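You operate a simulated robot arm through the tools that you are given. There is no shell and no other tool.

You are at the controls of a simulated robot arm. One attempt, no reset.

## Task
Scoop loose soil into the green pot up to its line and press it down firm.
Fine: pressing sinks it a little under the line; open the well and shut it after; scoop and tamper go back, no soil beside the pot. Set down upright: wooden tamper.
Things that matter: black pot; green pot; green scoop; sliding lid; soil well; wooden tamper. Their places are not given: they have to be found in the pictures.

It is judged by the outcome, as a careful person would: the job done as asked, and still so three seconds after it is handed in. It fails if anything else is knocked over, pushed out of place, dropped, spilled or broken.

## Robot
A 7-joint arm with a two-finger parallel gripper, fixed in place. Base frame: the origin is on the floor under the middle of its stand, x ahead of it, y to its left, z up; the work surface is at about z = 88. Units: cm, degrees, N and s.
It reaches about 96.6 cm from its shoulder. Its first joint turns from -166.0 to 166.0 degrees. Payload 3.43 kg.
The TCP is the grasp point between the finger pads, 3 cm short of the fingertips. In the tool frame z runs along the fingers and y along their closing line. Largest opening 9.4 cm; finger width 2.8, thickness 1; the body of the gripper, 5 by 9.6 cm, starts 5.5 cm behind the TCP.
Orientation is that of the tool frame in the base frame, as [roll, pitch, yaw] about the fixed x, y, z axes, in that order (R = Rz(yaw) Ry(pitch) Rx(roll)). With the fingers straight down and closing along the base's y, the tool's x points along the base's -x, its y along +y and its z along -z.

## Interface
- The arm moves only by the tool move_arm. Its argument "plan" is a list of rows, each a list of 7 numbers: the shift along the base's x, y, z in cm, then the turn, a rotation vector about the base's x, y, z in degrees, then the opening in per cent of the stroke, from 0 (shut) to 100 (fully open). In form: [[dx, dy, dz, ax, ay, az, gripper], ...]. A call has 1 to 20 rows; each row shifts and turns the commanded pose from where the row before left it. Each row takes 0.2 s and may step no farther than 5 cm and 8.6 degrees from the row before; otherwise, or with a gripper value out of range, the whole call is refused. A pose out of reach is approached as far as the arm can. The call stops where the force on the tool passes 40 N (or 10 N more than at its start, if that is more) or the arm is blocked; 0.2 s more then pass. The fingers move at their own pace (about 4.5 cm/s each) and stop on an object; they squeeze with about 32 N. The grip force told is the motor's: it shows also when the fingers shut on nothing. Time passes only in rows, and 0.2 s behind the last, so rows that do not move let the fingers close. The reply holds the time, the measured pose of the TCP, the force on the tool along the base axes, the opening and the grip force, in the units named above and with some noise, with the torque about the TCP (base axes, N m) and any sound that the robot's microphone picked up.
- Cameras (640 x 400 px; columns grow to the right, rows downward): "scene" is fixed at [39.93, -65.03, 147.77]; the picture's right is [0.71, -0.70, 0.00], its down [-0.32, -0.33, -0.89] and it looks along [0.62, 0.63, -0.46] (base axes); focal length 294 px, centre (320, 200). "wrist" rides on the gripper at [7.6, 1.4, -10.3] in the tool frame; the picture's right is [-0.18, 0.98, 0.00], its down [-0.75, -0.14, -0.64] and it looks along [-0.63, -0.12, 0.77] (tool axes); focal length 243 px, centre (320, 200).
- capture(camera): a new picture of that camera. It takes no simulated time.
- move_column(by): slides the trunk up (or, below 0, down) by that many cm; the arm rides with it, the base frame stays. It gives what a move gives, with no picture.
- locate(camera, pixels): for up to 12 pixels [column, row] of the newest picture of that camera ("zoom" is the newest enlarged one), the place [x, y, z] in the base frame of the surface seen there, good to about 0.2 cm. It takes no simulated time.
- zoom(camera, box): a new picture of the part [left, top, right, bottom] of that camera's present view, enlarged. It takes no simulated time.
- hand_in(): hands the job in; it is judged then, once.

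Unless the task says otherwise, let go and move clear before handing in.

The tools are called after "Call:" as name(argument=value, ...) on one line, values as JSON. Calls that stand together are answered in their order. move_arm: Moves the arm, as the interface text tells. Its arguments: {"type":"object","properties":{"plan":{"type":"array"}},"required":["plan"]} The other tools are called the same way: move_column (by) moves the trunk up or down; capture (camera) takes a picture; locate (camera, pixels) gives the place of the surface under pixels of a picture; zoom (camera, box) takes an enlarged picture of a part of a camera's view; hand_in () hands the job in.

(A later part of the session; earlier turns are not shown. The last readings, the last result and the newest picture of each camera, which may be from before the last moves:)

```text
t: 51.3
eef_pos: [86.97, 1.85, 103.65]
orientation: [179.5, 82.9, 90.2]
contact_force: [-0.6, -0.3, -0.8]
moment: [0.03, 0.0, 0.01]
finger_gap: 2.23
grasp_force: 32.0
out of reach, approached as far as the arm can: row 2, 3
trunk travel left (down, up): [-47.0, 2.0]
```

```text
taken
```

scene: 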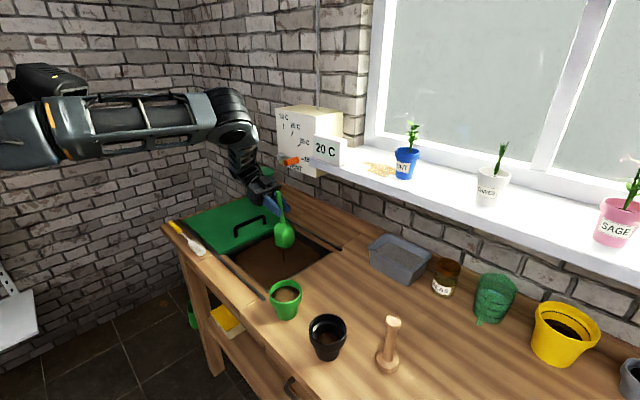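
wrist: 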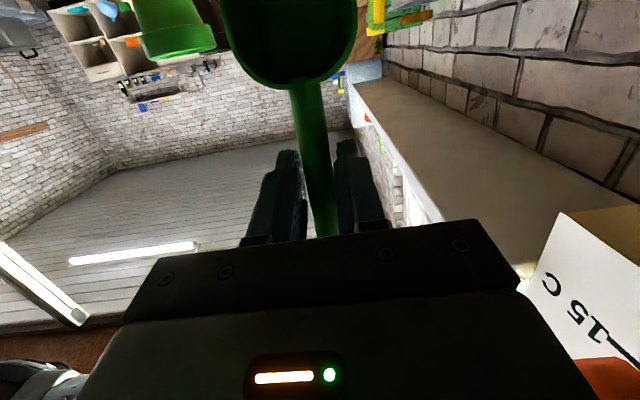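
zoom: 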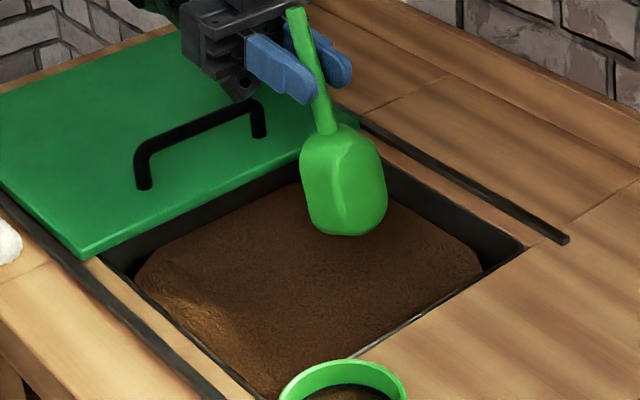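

The stream has stopped and the bowl looks empty; the last bit of tilt was beyond reach. I'll swing back along the same path to level.

Call:
move_arm(plan=[[0, -1.5, 0.4, 7.5, 0, 0, 0], [0, -1.7, 0.3, 7.5, 0, 0, 0], [0, -1.7, 0.2, 7.5, 0, 0, 0], [0, -1.7, -0.1, 7.5, 0, 0, 0], [0, -1.75, -0.2, 7.5, 0, 0, 0], [0, -1.65, -0.3, 7.5, 0, 0, 0], [0, -1.6, -0.3, 7.5, 0, 0, 0], [0, -1.5, 0, 7.5, 0, 0, 0], [0, -1.3, 0.2, 7.5, 0, 0, 0], [0, -1.2, 0.5, 7.5, 0, 0, 0], [0, -0.8, 1, 7.5, 0, 0, 0], [0, -1, 1, 7.5, 0, 0, 0], [0, -1, 1, 7.5, 0, 0, 0], [0, -1, 0, 7.5, 0, 0, 0], [0, -1, 0, 7.5, 0, 0, 0]])

Call:
capture(camera="scene")

Call:
capture(camera="wrist")

```text
t: 54.5
eef_pos: [87.06, -18.53, 107.26]
orientation: [179.4, -29.8, 90.2]
contact_force: [-0.2, 0.0, -0.9]
moment: [-0.09, 0.0, 0.0]
finger_gap: 2.21
grasp_force: 32.4
trunk travel left (down, up): [-47.0, 2.0]
```

```text
taken
```

scene: 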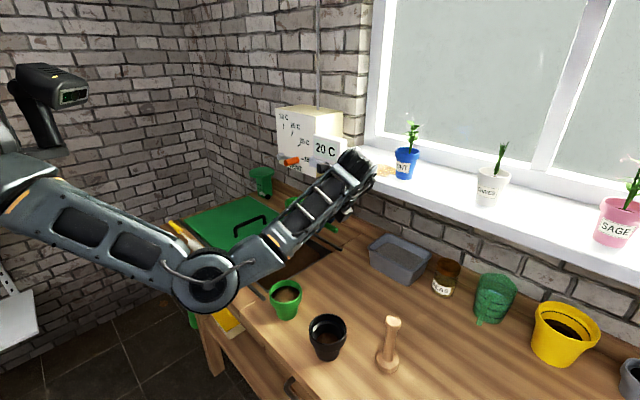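

```text
taken
```

wrist: 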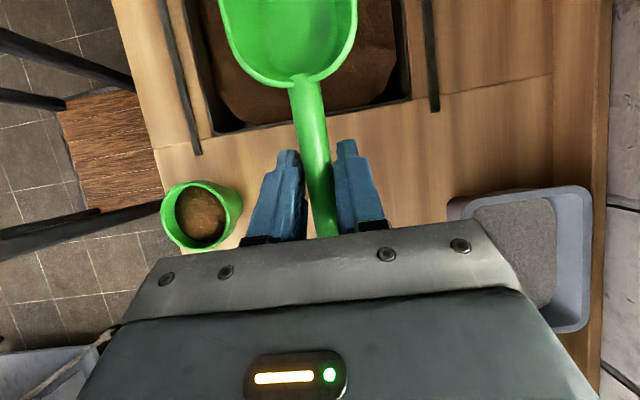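

The bowl is empty and clean in the wrist view. I'll level it, restore the yaw, and go above the scoop's original spot.

Call:
move_arm(plan=[[0.17, -2, 0, -4.95, 0.26, -2.25, 0], [0.17, -3, -0.5, -4.95, 0.26, -2.25, 0], [0.17, -3, -0.5, 0, 0, 0, 0], [0.17, -3, -1, 0, 0, 0, 0], [0, -2.9, -1.3, 0, 0, 0, 0], [0, 0, 0, 0, 0, 0, 0]])

Call:
capture(camera="scene")

Call:
capture(camera="wrist")

```text
t: 55.9
eef_pos: [87.73, -32.37, 103.88]
orientation: [179.6, -19.7, 85.4]
contact_force: [0.1, 0.2, -0.1]
moment: [-0.07, 0.0, 0.01]
finger_gap: 2.2
grasp_force: 32.1
trunk travel left (down, up): [-47.0, 2.0]
```

```text
taken
```

scene: 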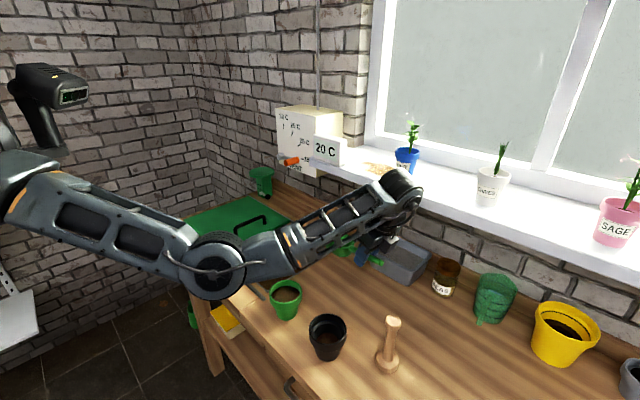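

```text
taken
```

wrist: 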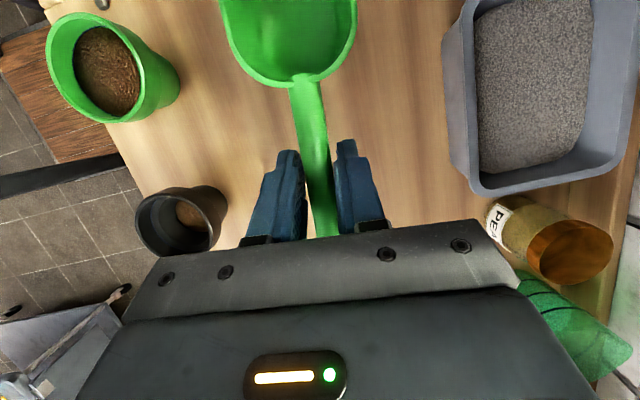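

The gripper is back above the spot. The bowl's rear rim sits at about (300,85) rather than (300,92), so I'll check whether the scoop turned slightly in the grip.

Call:
locate(camera="wrist", pixels=[[302, 78], [352, 15], [285, 60], [285, 20], [285, 3], [320, 225], [310, 140], [340, 60], [245, 60], [228, 10]])

Call:
zoom(camera="scene", box=[300, 210, 420, 285])

Call:
locate(camera="zoom", pixels=[[420, 280], [380, 250], [230, 205], [190, 225], [260, 235], [220, 240], [140, 180]])

```text
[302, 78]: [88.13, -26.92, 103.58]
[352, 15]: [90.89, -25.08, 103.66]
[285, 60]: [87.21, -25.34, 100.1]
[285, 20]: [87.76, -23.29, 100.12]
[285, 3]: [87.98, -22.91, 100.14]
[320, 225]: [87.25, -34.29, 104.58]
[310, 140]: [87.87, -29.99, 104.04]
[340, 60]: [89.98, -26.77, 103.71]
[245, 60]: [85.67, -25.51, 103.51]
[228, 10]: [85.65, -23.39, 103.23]
```

```text
5.33 times, centred on (360, 248) of scene
```

zoom: 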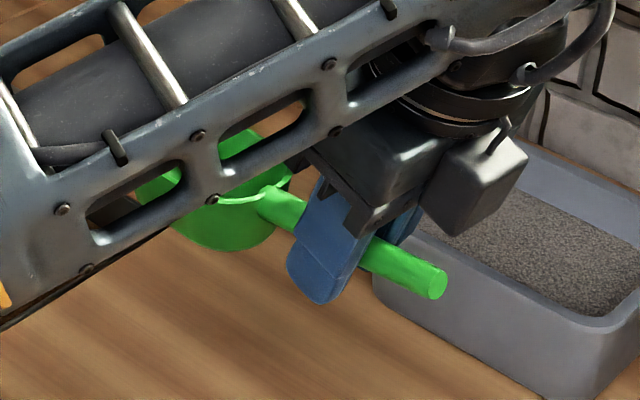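

```text
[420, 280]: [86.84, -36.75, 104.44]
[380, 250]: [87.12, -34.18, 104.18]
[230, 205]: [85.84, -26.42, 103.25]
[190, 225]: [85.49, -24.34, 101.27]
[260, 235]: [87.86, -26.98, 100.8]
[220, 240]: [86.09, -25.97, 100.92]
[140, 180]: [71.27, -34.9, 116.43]
```

The bowl is level and unmoved in the grip. I'll lower it to its original height and check for contact before opening.

Call:
move_arm(plan=[[0, 0, -3, 0, 0, 0, 0], [0, 0, -3, 0, 0, 0, 0], [0, 0, -3, 0, 0, 0, 0], [0, -0.05, -1.5, 0, 0, 0, 0], [0, 0, -0.7, 0, 0, 0, 0], [0, 0, -0.4, 0, 0, 0, 0], [0, 0, 0, 0, 0, 0, 0]])

Call:
capture(camera="wrist")

Call:
zoom(camera="scene", box=[300, 240, 420, 315])

```text
t: 57.5
eef_pos: [87.54, -32.27, 92.52]
orientation: [179.5, -19.7, 85.5]
contact_force: [0.1, -0.7, -1.4]
moment: [-0.08, 0.03, 0.02]
finger_gap: 2.19
grasp_force: 32.3
trunk travel left (down, up): [-47.0, 2.0]
```

```text
taken
```

wrist: 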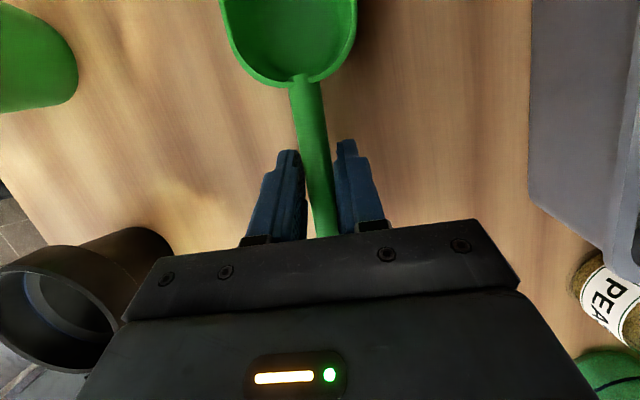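

```text
5.33 times, centred on (360, 278) of scene
```

zoom: 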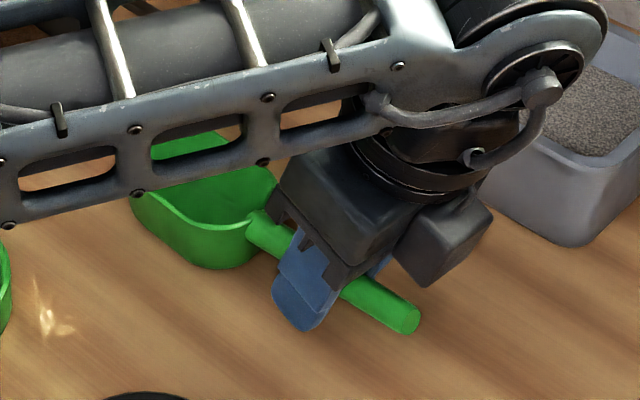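

No contact yet (z 92.5, original 92.2). I'll lower in tiny steps until the table takes the weight.

Call:
move_arm(plan=[[0, 0, -0.15, 0, 0, 0, 0], [0, 0, -0.1, 0, 0, 0, 0], [0, 0, 0, 0, 0, 0, 0]])

```text
t: 58.3
eef_pos: [87.61, -32.39, 92.27]
orientation: [179.4, -19.7, 85.5]
contact_force: [0.2, 1.3, 6.1]
moment: [0.85, -0.05, -0.04]
finger_gap: 2.2
grasp_force: 32.1
trunk travel left (down, up): [-47.0, 2.0]
```

The table now pushes back with about 6 N, so the scoop is standing. I'll open the fingers and rise straight along the approach.

Call:
move_arm(plan=[[0, 0, 0, 0, 0, 0, 20], [0, 0, 0, 0, 0, 0, 40], [0, 0, 0, 0, 0, 0, 60], [0, 0, 0, 0, 0, 0, 60], [0, 0, 0, 0, 0, 0, 60]])

Call:
capture(camera="wrist")

Call:
zoom(camera="scene", box=[300, 240, 420, 315])

```text
t: 59.5
eef_pos: [87.67, -32.39, 92.23]
orientation: [179.5, -19.6, 85.5]
contact_force: [0.4, -0.4, 0.3]
moment: [0.01, 0.02, 0.01]
finger_gap: 5.66
grasp_force: 0.0
trunk travel left (down, up): [-47.0, 2.0]
```

```text
taken
```

wrist: 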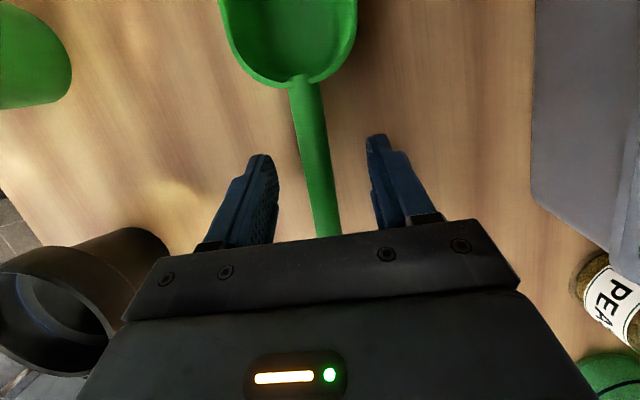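

```text
5.33 times, centred on (360, 278) of scene
```

zoom: 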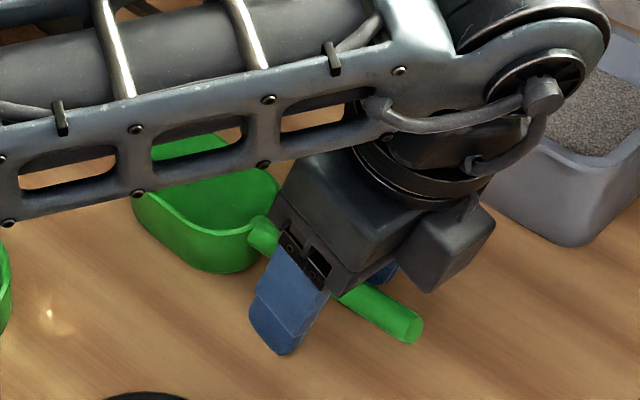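

The scoop is released and stands still in its spot. I'll rise straight up, untilt the gripper, and move toward the tamper.

Call:
move_arm(plan=[[0, 0, 2, 0, 0, 0, 60], [0, 0, 3, 0, 0, 0, 60], [0, 0, 4, 0, 0, 0, 60], [0, 0, 4, 0, 0, 0, 60], [0, 0, 4, 0, 0, 0, 60], [-1.5, -2, 3, -6.6, 0, 1.5, 60], [-2, -2, 2, -6.6, 0, 1.5, 60], [-2, -2, 1, -6.6, 0, 1.5, 60]])

Call:
capture(camera="scene")

Call:
capture(camera="wrist")

```text
t: 61.3
eef_pos: [82.38, -38.6, 114.92]
orientation: [178.9, 0.2, 90.2]
contact_force: [0.7, -0.4, -0.3]
moment: [-0.01, 0.03, 0.01]
finger_gap: 5.63
grasp_force: 0.1
trunk travel left (down, up): [-47.0, 2.0]
```

```text
taken
```

scene: 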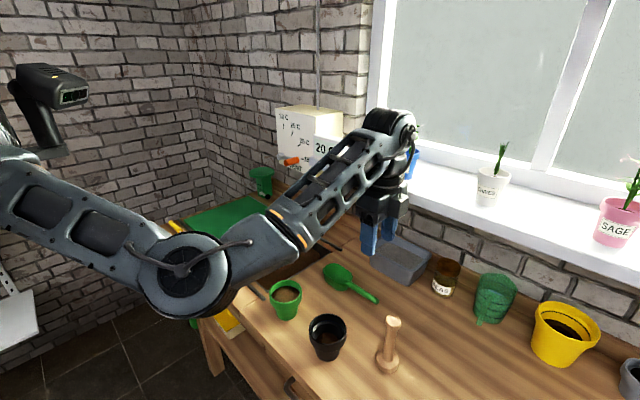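

```text
taken
```

wrist: 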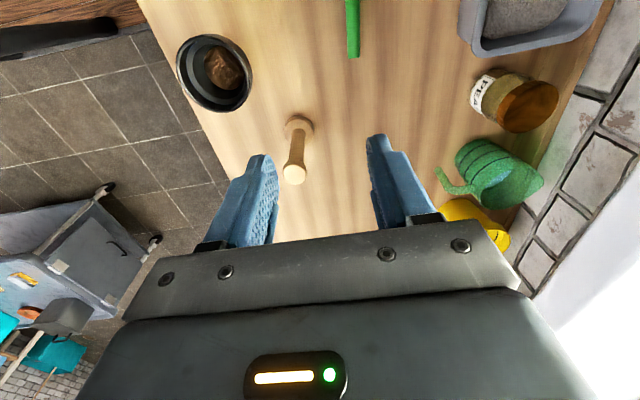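

The scoop is back where it began at (345,285) in the scene. I'll measure the tamper's head and base precisely.

Call:
locate(camera="wrist", pixels=[[294, 174], [287, 172], [301, 172], [294, 165], [297, 150], [300, 125], [290, 125], [311, 125]])

Call:
zoom(camera="scene", box=[360, 305, 424, 380])

Call:
locate(camera="zoom", pixels=[[290, 70], [330, 75], [360, 75], [330, 130], [280, 180], [315, 180], [260, 280], [260, 330], [190, 305], [330, 310], [265, 340]])

```text
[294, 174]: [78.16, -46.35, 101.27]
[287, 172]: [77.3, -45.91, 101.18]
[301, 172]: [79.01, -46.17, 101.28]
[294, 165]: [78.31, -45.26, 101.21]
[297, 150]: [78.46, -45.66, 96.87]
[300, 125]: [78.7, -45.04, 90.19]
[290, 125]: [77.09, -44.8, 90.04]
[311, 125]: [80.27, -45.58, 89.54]
```

```text
5.33 times, centred on (392, 342) of scene
```

zoom: 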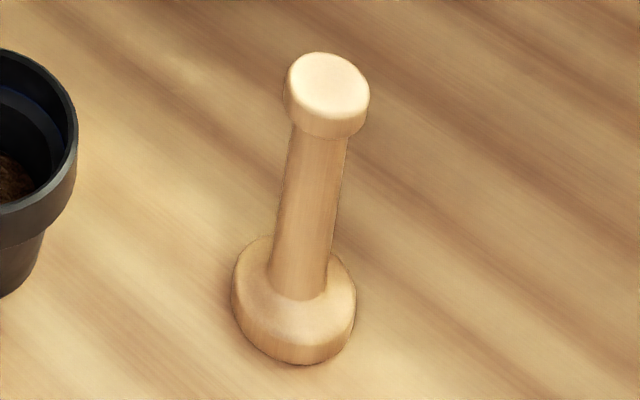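

```text
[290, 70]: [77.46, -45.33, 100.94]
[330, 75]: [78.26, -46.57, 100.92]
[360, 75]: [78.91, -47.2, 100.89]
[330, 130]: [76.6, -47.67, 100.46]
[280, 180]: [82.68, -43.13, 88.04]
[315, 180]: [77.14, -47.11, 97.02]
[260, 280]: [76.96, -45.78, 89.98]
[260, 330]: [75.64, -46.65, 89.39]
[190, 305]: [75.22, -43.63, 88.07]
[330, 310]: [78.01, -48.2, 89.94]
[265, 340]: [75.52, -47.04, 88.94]
```

The tamper's top is at z≈101.2, centred near (78.2, -46.5), with a 2.9 cm head and a base about 4.6 cm wide. I'll go above it, fix the small roll, and check the alignment.

Call:
move_arm(plan=[[-1.4, -2.6, 0, 0, 1.1, 0, 60], [-1.4, -2.6, 0, 0, 0, 0, 60], [-1.4, -2.7, -1, 0, 0, 0, 60], [0, 0, -2, 0, 0, 0, 60], [0, 0, -2, 0, 0, 0, 60], [0, 0, 0, 0, 0, 0, 60]])

Call:
capture(camera="scene")

Call:
capture(camera="wrist")

```text
t: 62.7
eef_pos: [78.09, -46.22, 109.73]
orientation: [179.8, 0.2, 90.1]
contact_force: [0.0, -0.6, 0.1]
moment: [0.03, -0.03, 0.03]
finger_gap: 5.64
grasp_force: 0.0
trunk travel left (down, up): [-47.0, 2.0]
```

```text
taken
```

scene: 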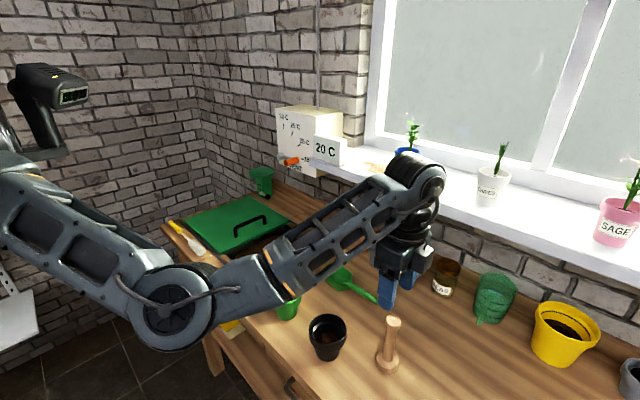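

```text
taken
```

wrist: 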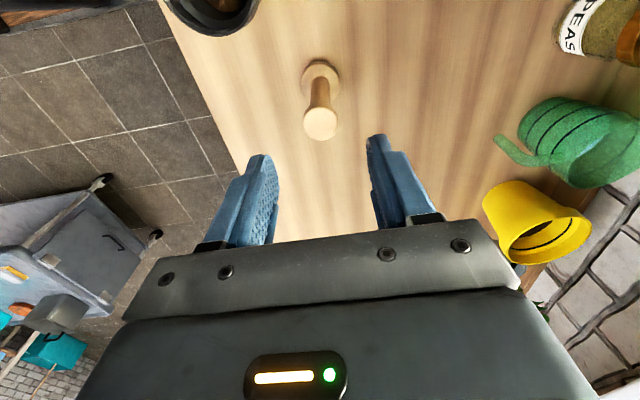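

The head sits at (321,123), exactly where the TCP axis should project, so it's well aligned. I'll descend to z≈99.3 around the head and close.

Call:
move_arm(plan=[[0, 0, -3, 0, 0, 0, 60], [0, 0, -3, 0, 0, 0, 60], [0, 0, -2.5, 0, 0, 0, 60], [0, 0, -1.9, 0, 0, 0, 60], [0, 0, 0, 0, 0, 0, 60]])

Call:
capture(camera="wrist")

Call:
zoom(camera="scene", box=[330, 260, 458, 385])

```text
t: 63.9
eef_pos: [78.0, -46.3, 99.75]
orientation: [179.9, 0.1, 90.1]
contact_force: [-0.6, 0.0, 0.6]
moment: [0.02, 0.02, -0.02]
finger_gap: 5.63
grasp_force: 0.0
trunk travel left (down, up): [-47.0, 2.0]
```

```text
taken
```

wrist: 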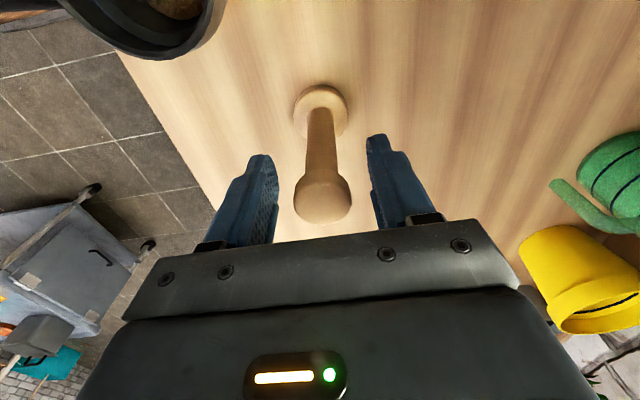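

```text
3.20 times, centred on (394, 322) of scene
```

zoom: 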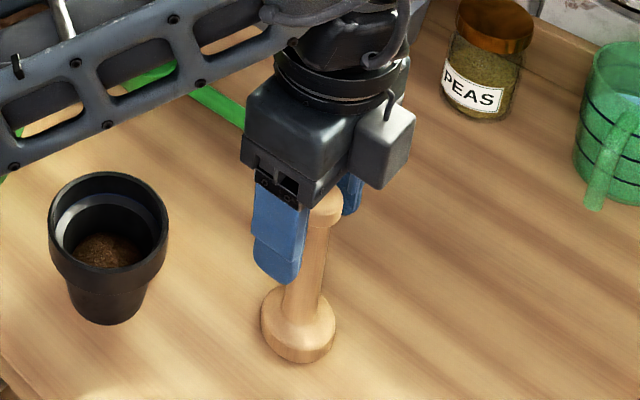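

The fingers flank the tamper evenly. I'll lower 0.6 cm more and close.

Call:
move_arm(plan=[[0.1, -0.1, -0.6, 0, 0, 0, 60], [0, 0, 0, 0, 0, 0, 30], [0, 0, 0, 0, 0, 0, 0], [0, 0, 0, 0, 0, 0, 0], [0, 0, 0, 0, 0, 0, 0], [0, 0, 0, 0, 0, 0, 0], [0, 0, 0, 0, 0, 0, 0]])

Call:
capture(camera="wrist")

Call:
zoom(camera="scene", box=[330, 260, 458, 385])

```text
t: 65.5
eef_pos: [78.24, -46.46, 99.32]
orientation: [179.8, 0.0, 90.2]
contact_force: [-0.2, 0.3, 1.2]
moment: [-0.01, -0.04, 0.01]
finger_gap: 2.76
grasp_force: 31.9
trunk travel left (down, up): [-47.0, 2.0]
```

```text
taken
```

wrist: 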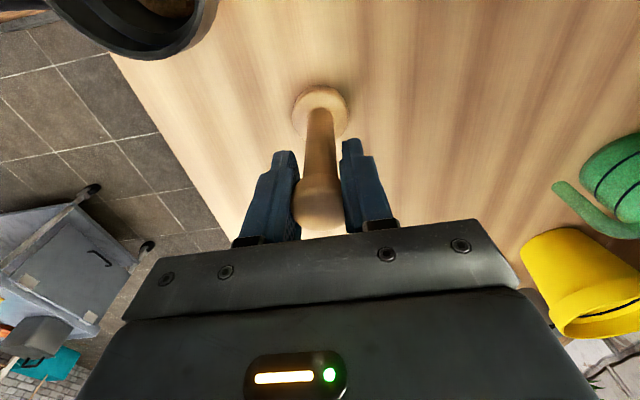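

```text
3.20 times, centred on (394, 322) of scene
```

zoom: 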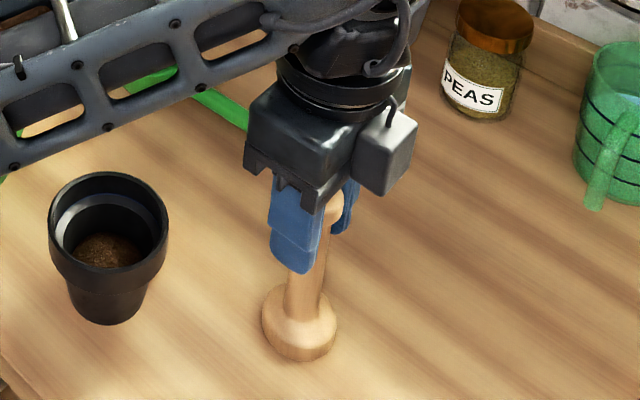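

The tamper's head is held (gap 2.76 cm) with its foot 11.3 cm below the TCP; its home is (78.2, -46.5). I'll lift it straight up.

Call:
move_arm(plan=[[0, 0, 1, 0, 0, 0, 0], [0, 0, 2, 0, 0, 0, 0], [0, 0, 3, 0, 0, 0, 0], [0, 0, 3, 0, 0, 0, 0], [0, 0, 3, 0, 0, 0, 0], [0, 0, 2.5, 0, 0, 0, 0]])

Call:
capture(camera="scene")

Call:
capture(camera="wrist")

Call:
zoom(camera="scene", box=[262, 275, 310, 310])

```text
t: 66.9
eef_pos: [78.12, -46.6, 113.57]
orientation: [179.9, 0.0, 90.1]
contact_force: [0.1, 0.5, -0.1]
moment: [-0.02, 0.03, 0.0]
finger_gap: 2.75
grasp_force: 31.9
trunk travel left (down, up): [-47.0, 2.0]
```

```text
taken
```

scene: 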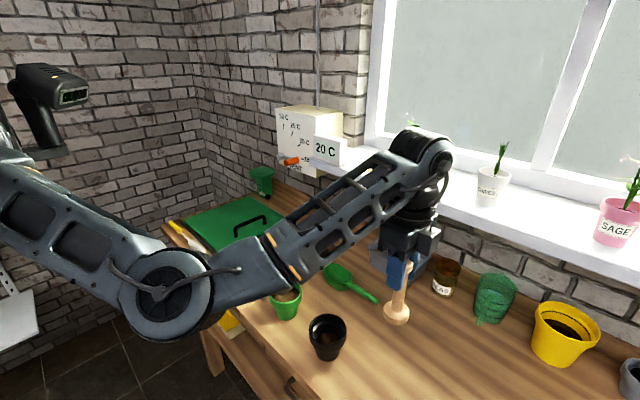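

```text
taken
```

wrist: 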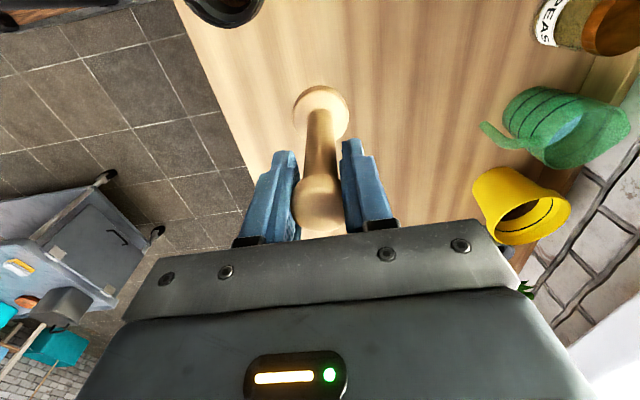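

```text
11.43 times, centred on (286, 292) of scene
```

zoom: 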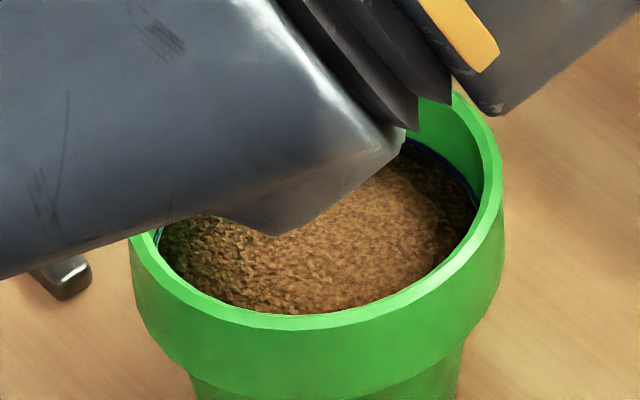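

The tamper hangs upright in the grip. I'll carry it at height over to the green pot.

Call:
move_arm(plan=[[-0.4, 1.5, 0, 0, 0, 0, 0], [-0.65, 2.5, 0, 0, 0, 0, 0], [-0.65, 2.5, 0, 0, 0, 0, 0], [-0.65, 2.5, 0, 0, 0, 0, 0], [-0.65, 2.5, 0, 0, 0, 0, 0], [-0.65, 2.5, 0, 0, 0, 0, 0], [-0.65, 2.5, 0, 0, 0, 0, 0], [-0.65, 2.5, 0, 0, 0, 0, 0], [-0.65, 2.5, 0, 0, 0, 0, 0], [-0.65, 2.5, 0, 0, 0, 0, 0], [-0.25, 1.2, 0, 0, 0, 0, 0], [0, 0, 0, 0, 0, 0, 0]])

Call:
capture(camera="scene")

Call:
capture(camera="wrist")

Call:
zoom(camera="scene", box=[240, 220, 340, 320])

```text
t: 69.5
eef_pos: [71.46, -21.43, 113.55]
orientation: [179.8, 0.1, 90.1]
contact_force: [0.4, -0.6, -0.4]
moment: [0.05, 0.02, 0.0]
finger_gap: 2.78
grasp_force: 31.8
trunk travel left (down, up): [-47.0, 2.0]
```

```text
taken
```

scene: 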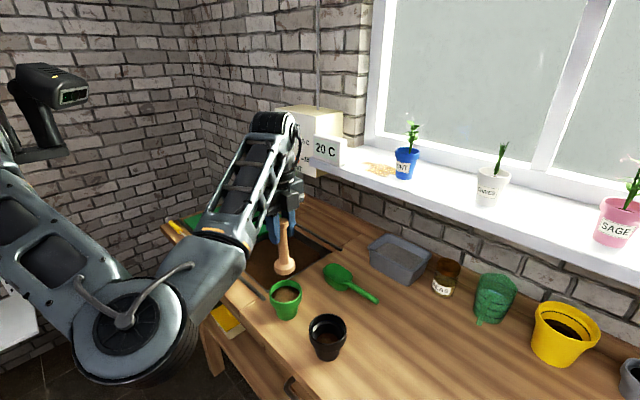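

```text
taken
```

wrist: 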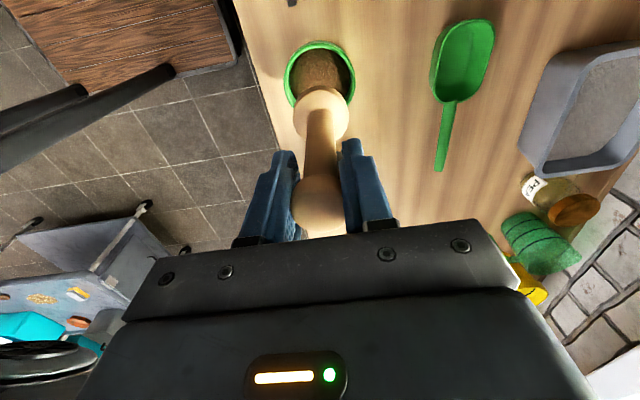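

```text
4.00 times, centred on (290, 270) of scene
```

zoom: 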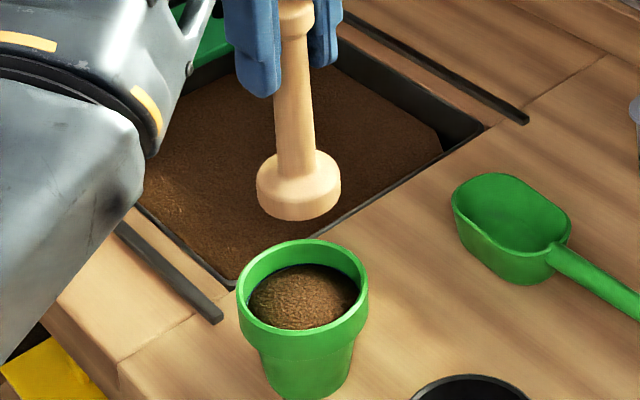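

The tamper hovers over the pot. I'll measure the pot's rim and the tamper's foot together to centre it well.

Call:
locate(camera="wrist", pixels=[[286, 78], [353, 78], [320, 43], [298, 50], [343, 53], [296, 103], [321, 92], [296, 112], [347, 112], [322, 70]])

Call:
locate(camera="zoom", pixels=[[240, 292], [365, 287], [310, 242], [298, 330], [260, 190], [338, 185], [300, 210], [300, 165], [295, 120], [300, 270], [330, 290], [270, 290]])

```text
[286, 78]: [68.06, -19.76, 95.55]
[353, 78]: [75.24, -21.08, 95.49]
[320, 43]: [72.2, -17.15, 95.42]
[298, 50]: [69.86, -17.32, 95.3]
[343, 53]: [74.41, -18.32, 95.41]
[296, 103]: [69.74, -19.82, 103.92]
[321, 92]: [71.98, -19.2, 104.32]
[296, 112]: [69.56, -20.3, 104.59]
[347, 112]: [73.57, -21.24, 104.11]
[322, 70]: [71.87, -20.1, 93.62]
```

```text
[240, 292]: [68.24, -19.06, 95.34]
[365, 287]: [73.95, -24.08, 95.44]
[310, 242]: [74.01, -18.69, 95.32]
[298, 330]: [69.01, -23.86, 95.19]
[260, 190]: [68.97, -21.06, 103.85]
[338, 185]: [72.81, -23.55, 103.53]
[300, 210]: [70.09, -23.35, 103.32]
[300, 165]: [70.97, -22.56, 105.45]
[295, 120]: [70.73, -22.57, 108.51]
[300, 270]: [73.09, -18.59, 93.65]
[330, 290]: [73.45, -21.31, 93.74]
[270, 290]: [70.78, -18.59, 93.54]
```

The pot's centre fits to (71.65, -21.0) and the tamper foot (radius 2.3) is centred under the TCP. I'll shift by (+0.2, +0.4), lower inside the rim to just above the soil.

Call:
move_arm(plan=[[0.1, 0.2, -2, 0, 0, 0, 0], [0.1, 0.2, -2, 0, 0, 0, 0], [0, 0, -2, 0, 0, 0, 0], [0, 0, -1.2, 0, 0, 0, 0], [0, 0, 0, 0, 0, 0, 0]])

Call:
capture(camera="wrist")

Call:
zoom(camera="scene", box=[240, 220, 340, 320])

```text
t: 70.7
eef_pos: [71.7, -20.94, 106.33]
orientation: [179.9, 0.0, 90.1]
contact_force: [-0.7, 1.0, -1.6]
moment: [-0.01, -0.01, 0.01]
finger_gap: 2.77
grasp_force: 32.2
trunk travel left (down, up): [-47.0, 2.0]
```

```text
taken
```

wrist: 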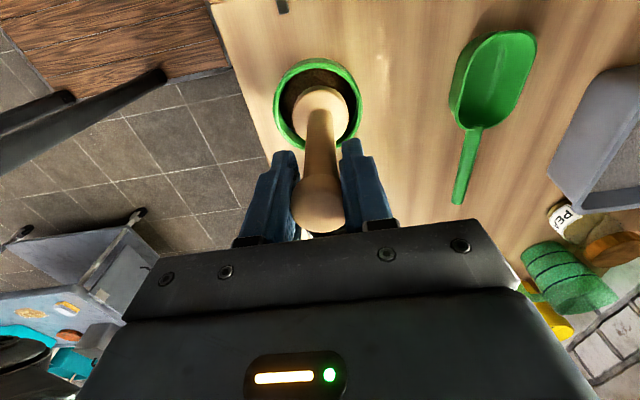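

```text
4.00 times, centred on (290, 270) of scene
```

zoom: 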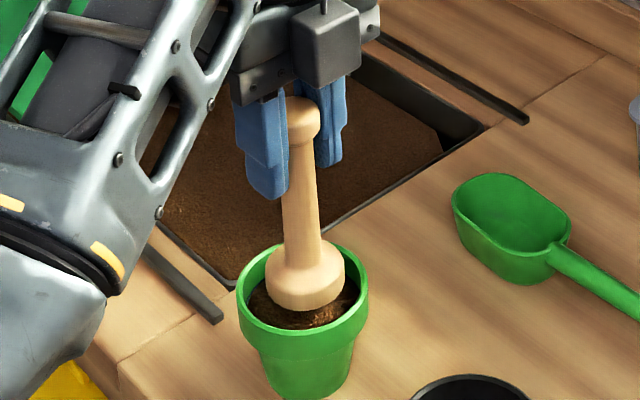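

The foot is inside the rim and centred. I'll lower slowly onto the soil and read the force.

Call:
move_arm(plan=[[0, 0, -0.5, 0, 0, 0, 0], [0, 0, -0.5, 0, 0, 0, 0], [0, 0, -0.4, 0, 0, 0, 0], [0, 0, -0.3, 0, 0, 0, 0]])

```text
t: 71.7
eef_pos: [71.65, -20.87, 104.68]
orientation: [179.8, 0.1, 90.1]
contact_force: [0.3, 1.1, 0.2]
moment: [0.0, -0.01, 0.01]
finger_gap: 2.77
grasp_force: 32.4
trunk travel left (down, up): [-47.0, 2.0]
```

Call:
move_arm(plan=[[0, 0, -0.2, 0, 0, 0, 0], [0, 0, -0.2, 0, 0, 0, 0], [0, 0, 0, 0, 0, 0, 0]])

Call:
zoom(camera="scene", box=[255, 260, 319, 310])

```text
t: 72.5
eef_pos: [71.7, -20.85, 104.39]
orientation: [179.8, 0.1, 90.2]
contact_force: [0.9, -0.2, 0.0]
moment: [-0.01, 0.03, -0.01]
finger_gap: 2.75
grasp_force: 32.2
trunk travel left (down, up): [-47.0, 2.0]
```

```text
8.00 times, centred on (287, 285) of scene
```

zoom: 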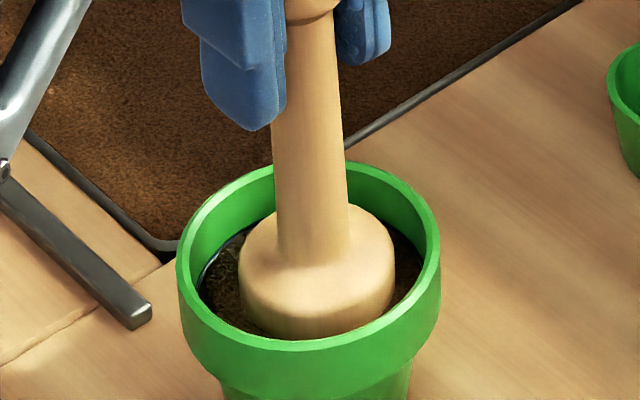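

The foot is about at the soil, and the reading has only dropped to 0 N. I'll press further in small steps.

Call:
move_arm(plan=[[0, 0, -0.2, 0, 0, 0, 0], [0, 0, -0.2, 0, 0, 0, 0], [0, 0, 0, 0, 0, 0, 0]])

Call:
zoom(camera="scene", box=[255, 260, 319, 310])

```text
t: 73.3
eef_pos: [71.83, -20.86, 103.94]
orientation: [179.7, 0.1, 90.1]
contact_force: [0.5, 0.2, 1.3]
moment: [-0.01, 0.01, -0.01]
finger_gap: 2.77
grasp_force: 31.5
trunk travel left (down, up): [-47.0, 2.0]
```

```text
8.00 times, centred on (287, 285) of scene
```

zoom: 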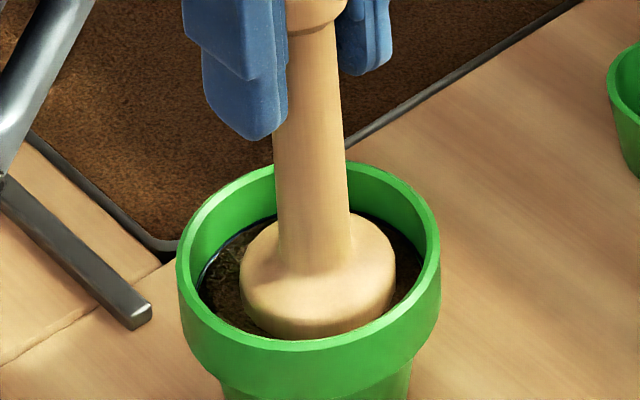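

The force is just starting to build (about 3 N above hanging). I'll press further step by step.

Call:
move_arm(plan=[[0, 0, -0.2, 0, 0, 0, 0], [0, 0, 0, 0, 0, 0, 0]])

Call:
move_arm(plan=[[0, 0, -0.2, 0, 0, 0, 0], [0, 0, 0, 0, 0, 0, 0]])

Call:
zoom(camera="scene", box=[255, 260, 319, 310])

```text
t: 73.9
eef_pos: [71.74, -20.88, 103.81]
orientation: [179.7, 0.0, 90.1]
contact_force: [0.5, -0.1, 4.4]
moment: [0.01, -0.01, -0.01]
finger_gap: 2.76
grasp_force: 32.2
trunk travel left (down, up): [-47.0, 2.0]
```

```text
t: 74.5
eef_pos: [71.73, -20.84, 103.65]
orientation: [179.8, 0.1, 90.1]
contact_force: [0.1, 0.2, 6.4]
moment: [-0.02, 0.0, 0.03]
finger_gap: 2.76
grasp_force: 31.8
trunk travel left (down, up): [-47.0, 2.0]
```

```text
8.00 times, centred on (287, 285) of scene
```

zoom: 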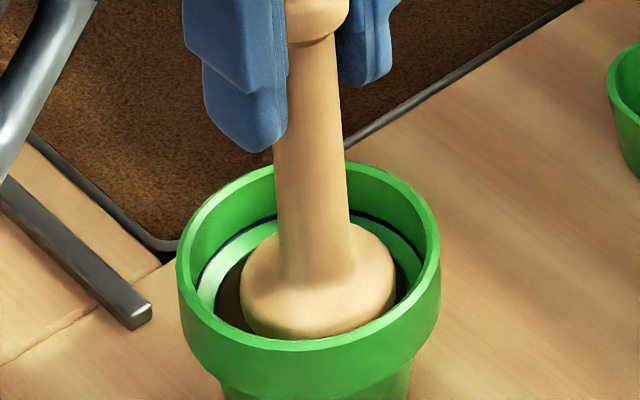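

The force is 6.4 N and the whole soil surface is sinking evenly, with the ledge showing again at (215,270). I'll keep pressing to make it firm.

Call:
move_arm(plan=[[0, -0.1, -0.2, 0, 0, 0, 0], [0, 0, 0, 0, 0, 0, 0]])

Call:
move_arm(plan=[[0, 0, -0.2, 0, 0, 0, 0], [0, 0, 0, 0, 0, 0, 0]])

Call:
zoom(camera="scene", box=[255, 260, 319, 310])

```text
t: 75.1
eef_pos: [71.74, -20.99, 103.39]
orientation: [179.8, 0.1, 90.1]
contact_force: [-0.4, -0.1, 8.3]
moment: [-0.01, 0.0, 0.01]
finger_gap: 2.73
grasp_force: 31.8
trunk travel left (down, up): [-47.0, 2.0]
```

```text
t: 75.7
eef_pos: [71.76, -20.94, 103.15]
orientation: [179.8, 0.1, 90.1]
contact_force: [-0.3, -0.3, 12.2]
moment: [0.01, 0.0, 0.03]
finger_gap: 2.76
grasp_force: 32.5
trunk travel left (down, up): [-47.0, 2.0]
```

```text
8.00 times, centred on (287, 285) of scene
```

zoom: 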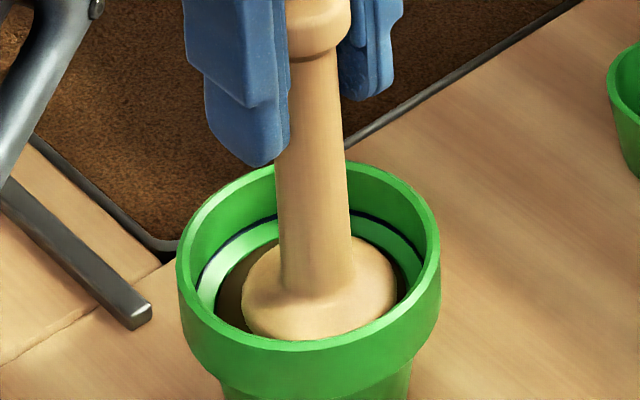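

The force is 12 N. I'll measure how far the soil has gone down beside the foot.

Call:
locate(camera="zoom", pixels=[[228, 300], [232, 285], [235, 315], [400, 280], [405, 290], [320, 320], [320, 275], [265, 240], [215, 265], [260, 318]])

Call:
capture(camera="wrist")

```text
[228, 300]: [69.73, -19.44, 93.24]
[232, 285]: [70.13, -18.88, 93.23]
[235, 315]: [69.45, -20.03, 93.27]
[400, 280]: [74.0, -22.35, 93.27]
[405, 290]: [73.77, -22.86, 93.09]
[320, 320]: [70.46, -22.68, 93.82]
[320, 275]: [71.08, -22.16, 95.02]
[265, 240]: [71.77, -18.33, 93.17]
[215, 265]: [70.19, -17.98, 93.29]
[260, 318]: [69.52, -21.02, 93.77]
```

```text
taken
```

wrist: 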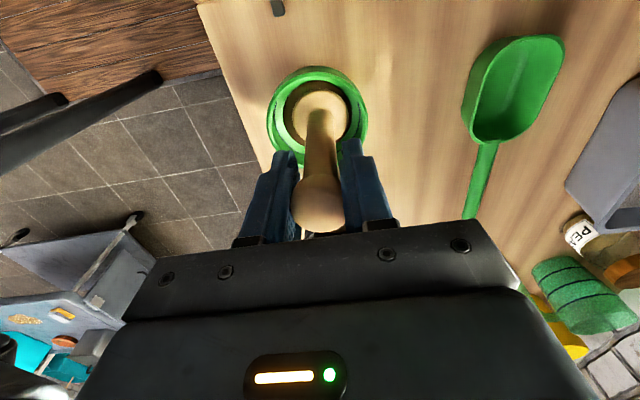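

The soil beside the foot is at about 93.2, about 0.3 under the line. I'll press on to a firmer force of about 20–25 N.

Call:
move_arm(plan=[[0, 0, -0.2, 0, 0, 0, 0], [0, 0, -0.2, 0, 0, 0, 0], [0, 0, 0, 0, 0, 0, 0]])

Call:
zoom(camera="scene", box=[255, 260, 319, 310])

Call:
locate(camera="zoom", pixels=[[228, 300], [232, 285], [235, 315], [400, 280], [405, 290], [320, 325]])

```text
t: 76.5
eef_pos: [71.82, -21.03, 102.82]
orientation: [179.7, 0.0, 90.0]
contact_force: [-0.2, -0.8, 16.7]
moment: [-0.02, 0.02, -0.02]
finger_gap: 2.74
grasp_force: 32.0
trunk travel left (down, up): [-47.0, 2.0]
```

```text
8.00 times, centred on (287, 285) of scene
```

zoom: 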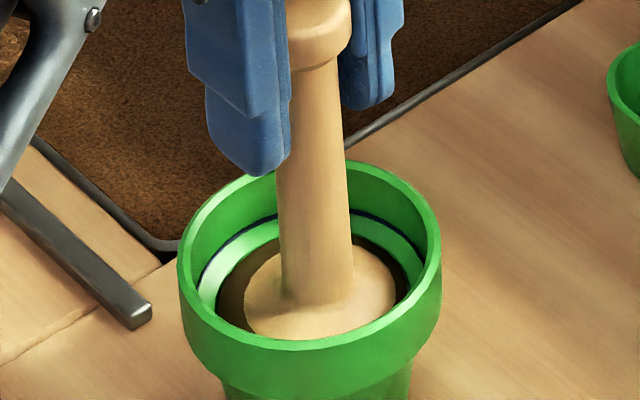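

```text
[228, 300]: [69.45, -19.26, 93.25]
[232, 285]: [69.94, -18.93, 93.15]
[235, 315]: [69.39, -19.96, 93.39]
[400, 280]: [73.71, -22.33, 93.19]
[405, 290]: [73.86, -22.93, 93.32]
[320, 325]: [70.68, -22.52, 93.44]
```

The force is 16.7 N and the foot seems set into the soil. I'll lift off to look at how the surface really lies before pressing more.

Call:
move_arm(plan=[[0, 0, 0.5, 0, 0, 0, 0], [0, 0, 1, 0, 0, 0, 0], [0, 0, 2, 0, 0, 0, 0], [0, 0, 2.5, 0, 0, 0, 0], [0, 0, 2.5, 0, 0, 0, 0]])

Call:
zoom(camera="scene", box=[255, 260, 319, 310])

Call:
locate(camera="zoom", pixels=[[280, 290], [310, 300], [340, 290], [360, 270], [260, 280], [310, 270], [230, 290], [300, 320], [380, 285], [240, 310]])

Call:
capture(camera="wrist")

```text
t: 77.7
eef_pos: [71.62, -20.71, 111.27]
orientation: [179.8, 0.0, 90.1]
contact_force: [0.6, -0.7, -1.1]
moment: [0.0, 0.01, 0.0]
finger_gap: 2.75
grasp_force: 31.9
trunk travel left (down, up): [-47.0, 2.0]
```

```text
8.00 times, centred on (287, 285) of scene
```

zoom: 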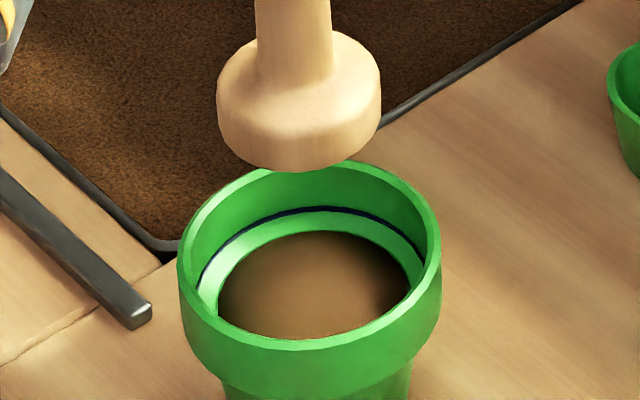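

```text
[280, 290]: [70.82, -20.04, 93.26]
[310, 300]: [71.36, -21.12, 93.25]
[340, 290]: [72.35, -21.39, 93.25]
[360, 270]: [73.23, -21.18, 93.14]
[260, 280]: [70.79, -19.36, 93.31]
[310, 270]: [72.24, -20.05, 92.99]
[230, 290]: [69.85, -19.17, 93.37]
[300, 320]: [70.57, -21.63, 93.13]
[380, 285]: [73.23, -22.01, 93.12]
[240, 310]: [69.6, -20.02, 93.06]
```

```text
taken
```

wrist: 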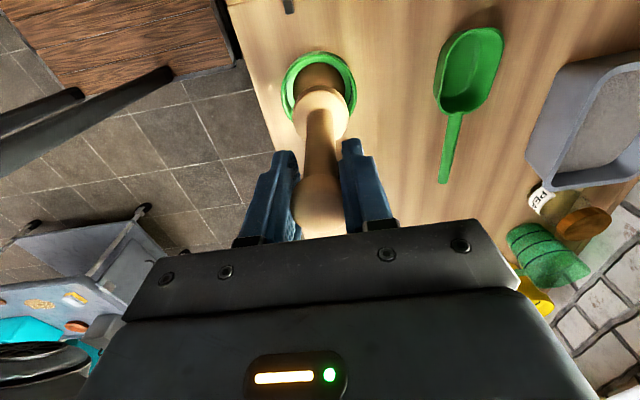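

The surface is now flat and smooth at about 93.2, a little under the line. I'll recentre and press once more, a bit harder, to make sure it is firm.

Call:
move_arm(plan=[[0, -0.25, -2.5, 0, 0, 0, 0], [0, 0, -2.5, 0, 0, 0, 0], [0, 0, -1.3, 0, 0, 0, 0], [0, 0, -0.4, 0, 0, 0, 0], [0, 0, -0.4, 0, 0, 0, 0], [0, 0, 0, 0, 0, 0, 0]])

Call:
move_arm(plan=[[0, 0, -0.3, 0, 0, 0, 0], [0, 0, -0.3, 0, 0, 0, 0], [0, 0, 0, 0, 0, 0, 0]])

```text
t: 79.1
eef_pos: [71.87, -21.21, 104.01]
orientation: [179.9, 0.0, 90.1]
contact_force: [-0.4, 0.0, -0.3]
moment: [0.02, -0.02, 0.0]
finger_gap: 2.76
grasp_force: 32.2
trunk travel left (down, up): [-47.0, 2.0]
```

```text
t: 79.9
eef_pos: [71.88, -21.28, 103.58]
orientation: [179.8, 0.1, 90.1]
contact_force: [-0.3, 0.2, 6.7]
moment: [0.0, -0.02, -0.01]
finger_gap: 2.74
grasp_force: 32.3
trunk travel left (down, up): [-47.0, 2.0]
```

Contact starts about 0.3 cm lower than before, which fits the sunk surface. I'll press on in steps toward about 25 N.

Call:
move_arm(plan=[[-0.15, 0.15, -0.3, 0, 0, 0, 0], [0, 0, -0.3, 0, 0, 0, 0], [0, 0, -0.3, 0, 0, 0, 0], [0, 0, 0, 0, 0, 0, 0]])

Call:
move_arm(plan=[[0, 0, -0.25, 0, 0, 0, 0], [0, 0, -0.25, 0, 0, 0, 0], [0, 0, 0, 0, 0, 0, 0], [0, 0, 0, 0, 0, 0, 0]])

Call:
zoom(camera="scene", box=[255, 260, 319, 310])

```text
t: 80.9
eef_pos: [71.74, -21.05, 102.56]
orientation: [179.9, 0.0, 90.1]
contact_force: [0.2, 0.1, 18.8]
moment: [-0.08, -0.01, 0.04]
finger_gap: 2.76
grasp_force: 31.6
trunk travel left (down, up): [-47.0, 2.0]
```

```text
t: 81.9
eef_pos: [71.67, -21.0, 102.27]
orientation: [179.8, 0.1, 90.0]
contact_force: [0.1, 0.1, 21.3]
moment: [-0.01, 0.01, 0.02]
finger_gap: 2.75
grasp_force: 31.7
trunk travel left (down, up): [-47.0, 2.0]
```

```text
8.00 times, centred on (287, 285) of scene
```

zoom: 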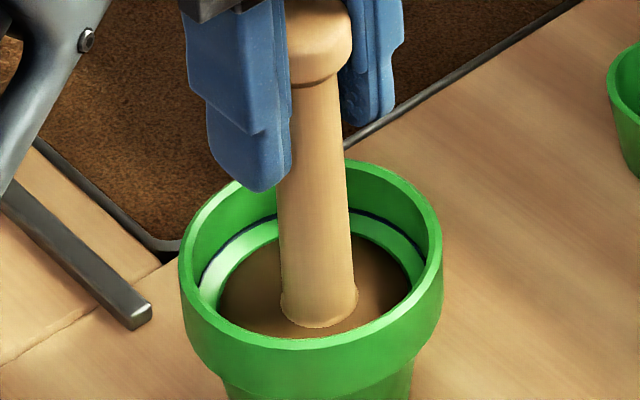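

I've held 21 N on it and the visible surface stays at its level, so it is firm. I'll lift the tamper straight out.

Call:
move_arm(plan=[[0, 0, 0.5, 0, 0, 0, 0], [0, 0, 1, 0, 0, 0, 0], [0, 0, 2, 0, 0, 0, 0], [0, 0, 2.5, 0, 0, 0, 0], [0, 0, 2.5, 0, 0, 0, 0], [0, 0, 2.5, 0, 0, 0, 0]])

Call:
zoom(camera="scene", box=[255, 250, 335, 325])

Call:
locate(camera="zoom", pixels=[[210, 290], [240, 290], [270, 280], [240, 270], [200, 275], [290, 290], [240, 305]])

Call:
capture(camera="wrist")

```text
t: 83.3
eef_pos: [71.42, -21.12, 113.14]
orientation: [179.8, 0.1, 90.2]
contact_force: [0.3, -0.1, -0.3]
moment: [-0.02, 0.03, -0.03]
finger_gap: 2.75
grasp_force: 32.0
trunk travel left (down, up): [-47.0, 2.0]
```

```text
5.33 times, centred on (295, 288) of scene
```

zoom: 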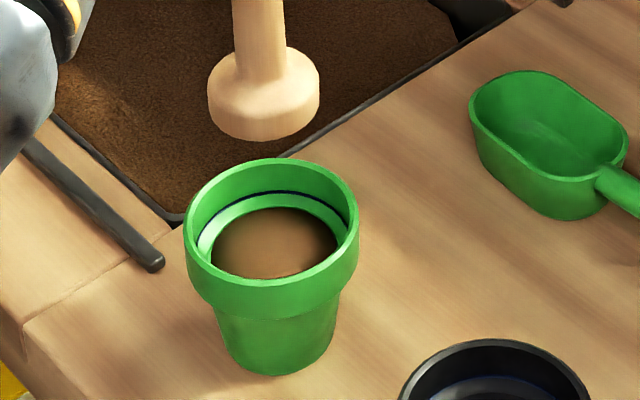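

```text
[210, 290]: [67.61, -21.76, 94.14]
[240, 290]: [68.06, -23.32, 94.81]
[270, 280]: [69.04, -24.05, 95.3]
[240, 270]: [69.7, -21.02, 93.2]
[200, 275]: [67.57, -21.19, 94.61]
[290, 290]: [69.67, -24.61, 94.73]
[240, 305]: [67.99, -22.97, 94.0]
```

```text
taken
```

wrist: 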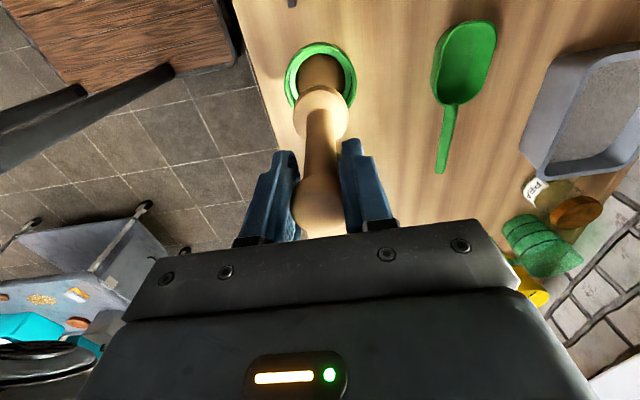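

The soil surface looks smooth and firm at (275,245) in the zoom. I'll measure its final level once more.

Call:
locate(camera="zoom", pixels=[[240, 240], [275, 240], [310, 240], [275, 220], [250, 260], [290, 260], [275, 192], [230, 208], [275, 200], [240, 215]])

Call:
zoom(camera="scene", box=[262, 275, 310, 305])

```text
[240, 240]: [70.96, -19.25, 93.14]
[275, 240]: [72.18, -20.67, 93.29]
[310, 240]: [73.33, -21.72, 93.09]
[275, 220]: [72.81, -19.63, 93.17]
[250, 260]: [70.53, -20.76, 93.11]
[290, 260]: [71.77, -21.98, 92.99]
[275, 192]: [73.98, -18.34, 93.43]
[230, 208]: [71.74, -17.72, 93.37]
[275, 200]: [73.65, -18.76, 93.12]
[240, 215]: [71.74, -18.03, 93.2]
```

```text
13.33 times, centred on (286, 290) of scene
```

zoom: 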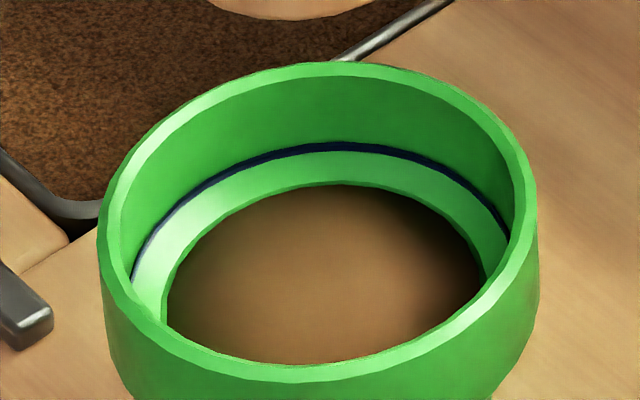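

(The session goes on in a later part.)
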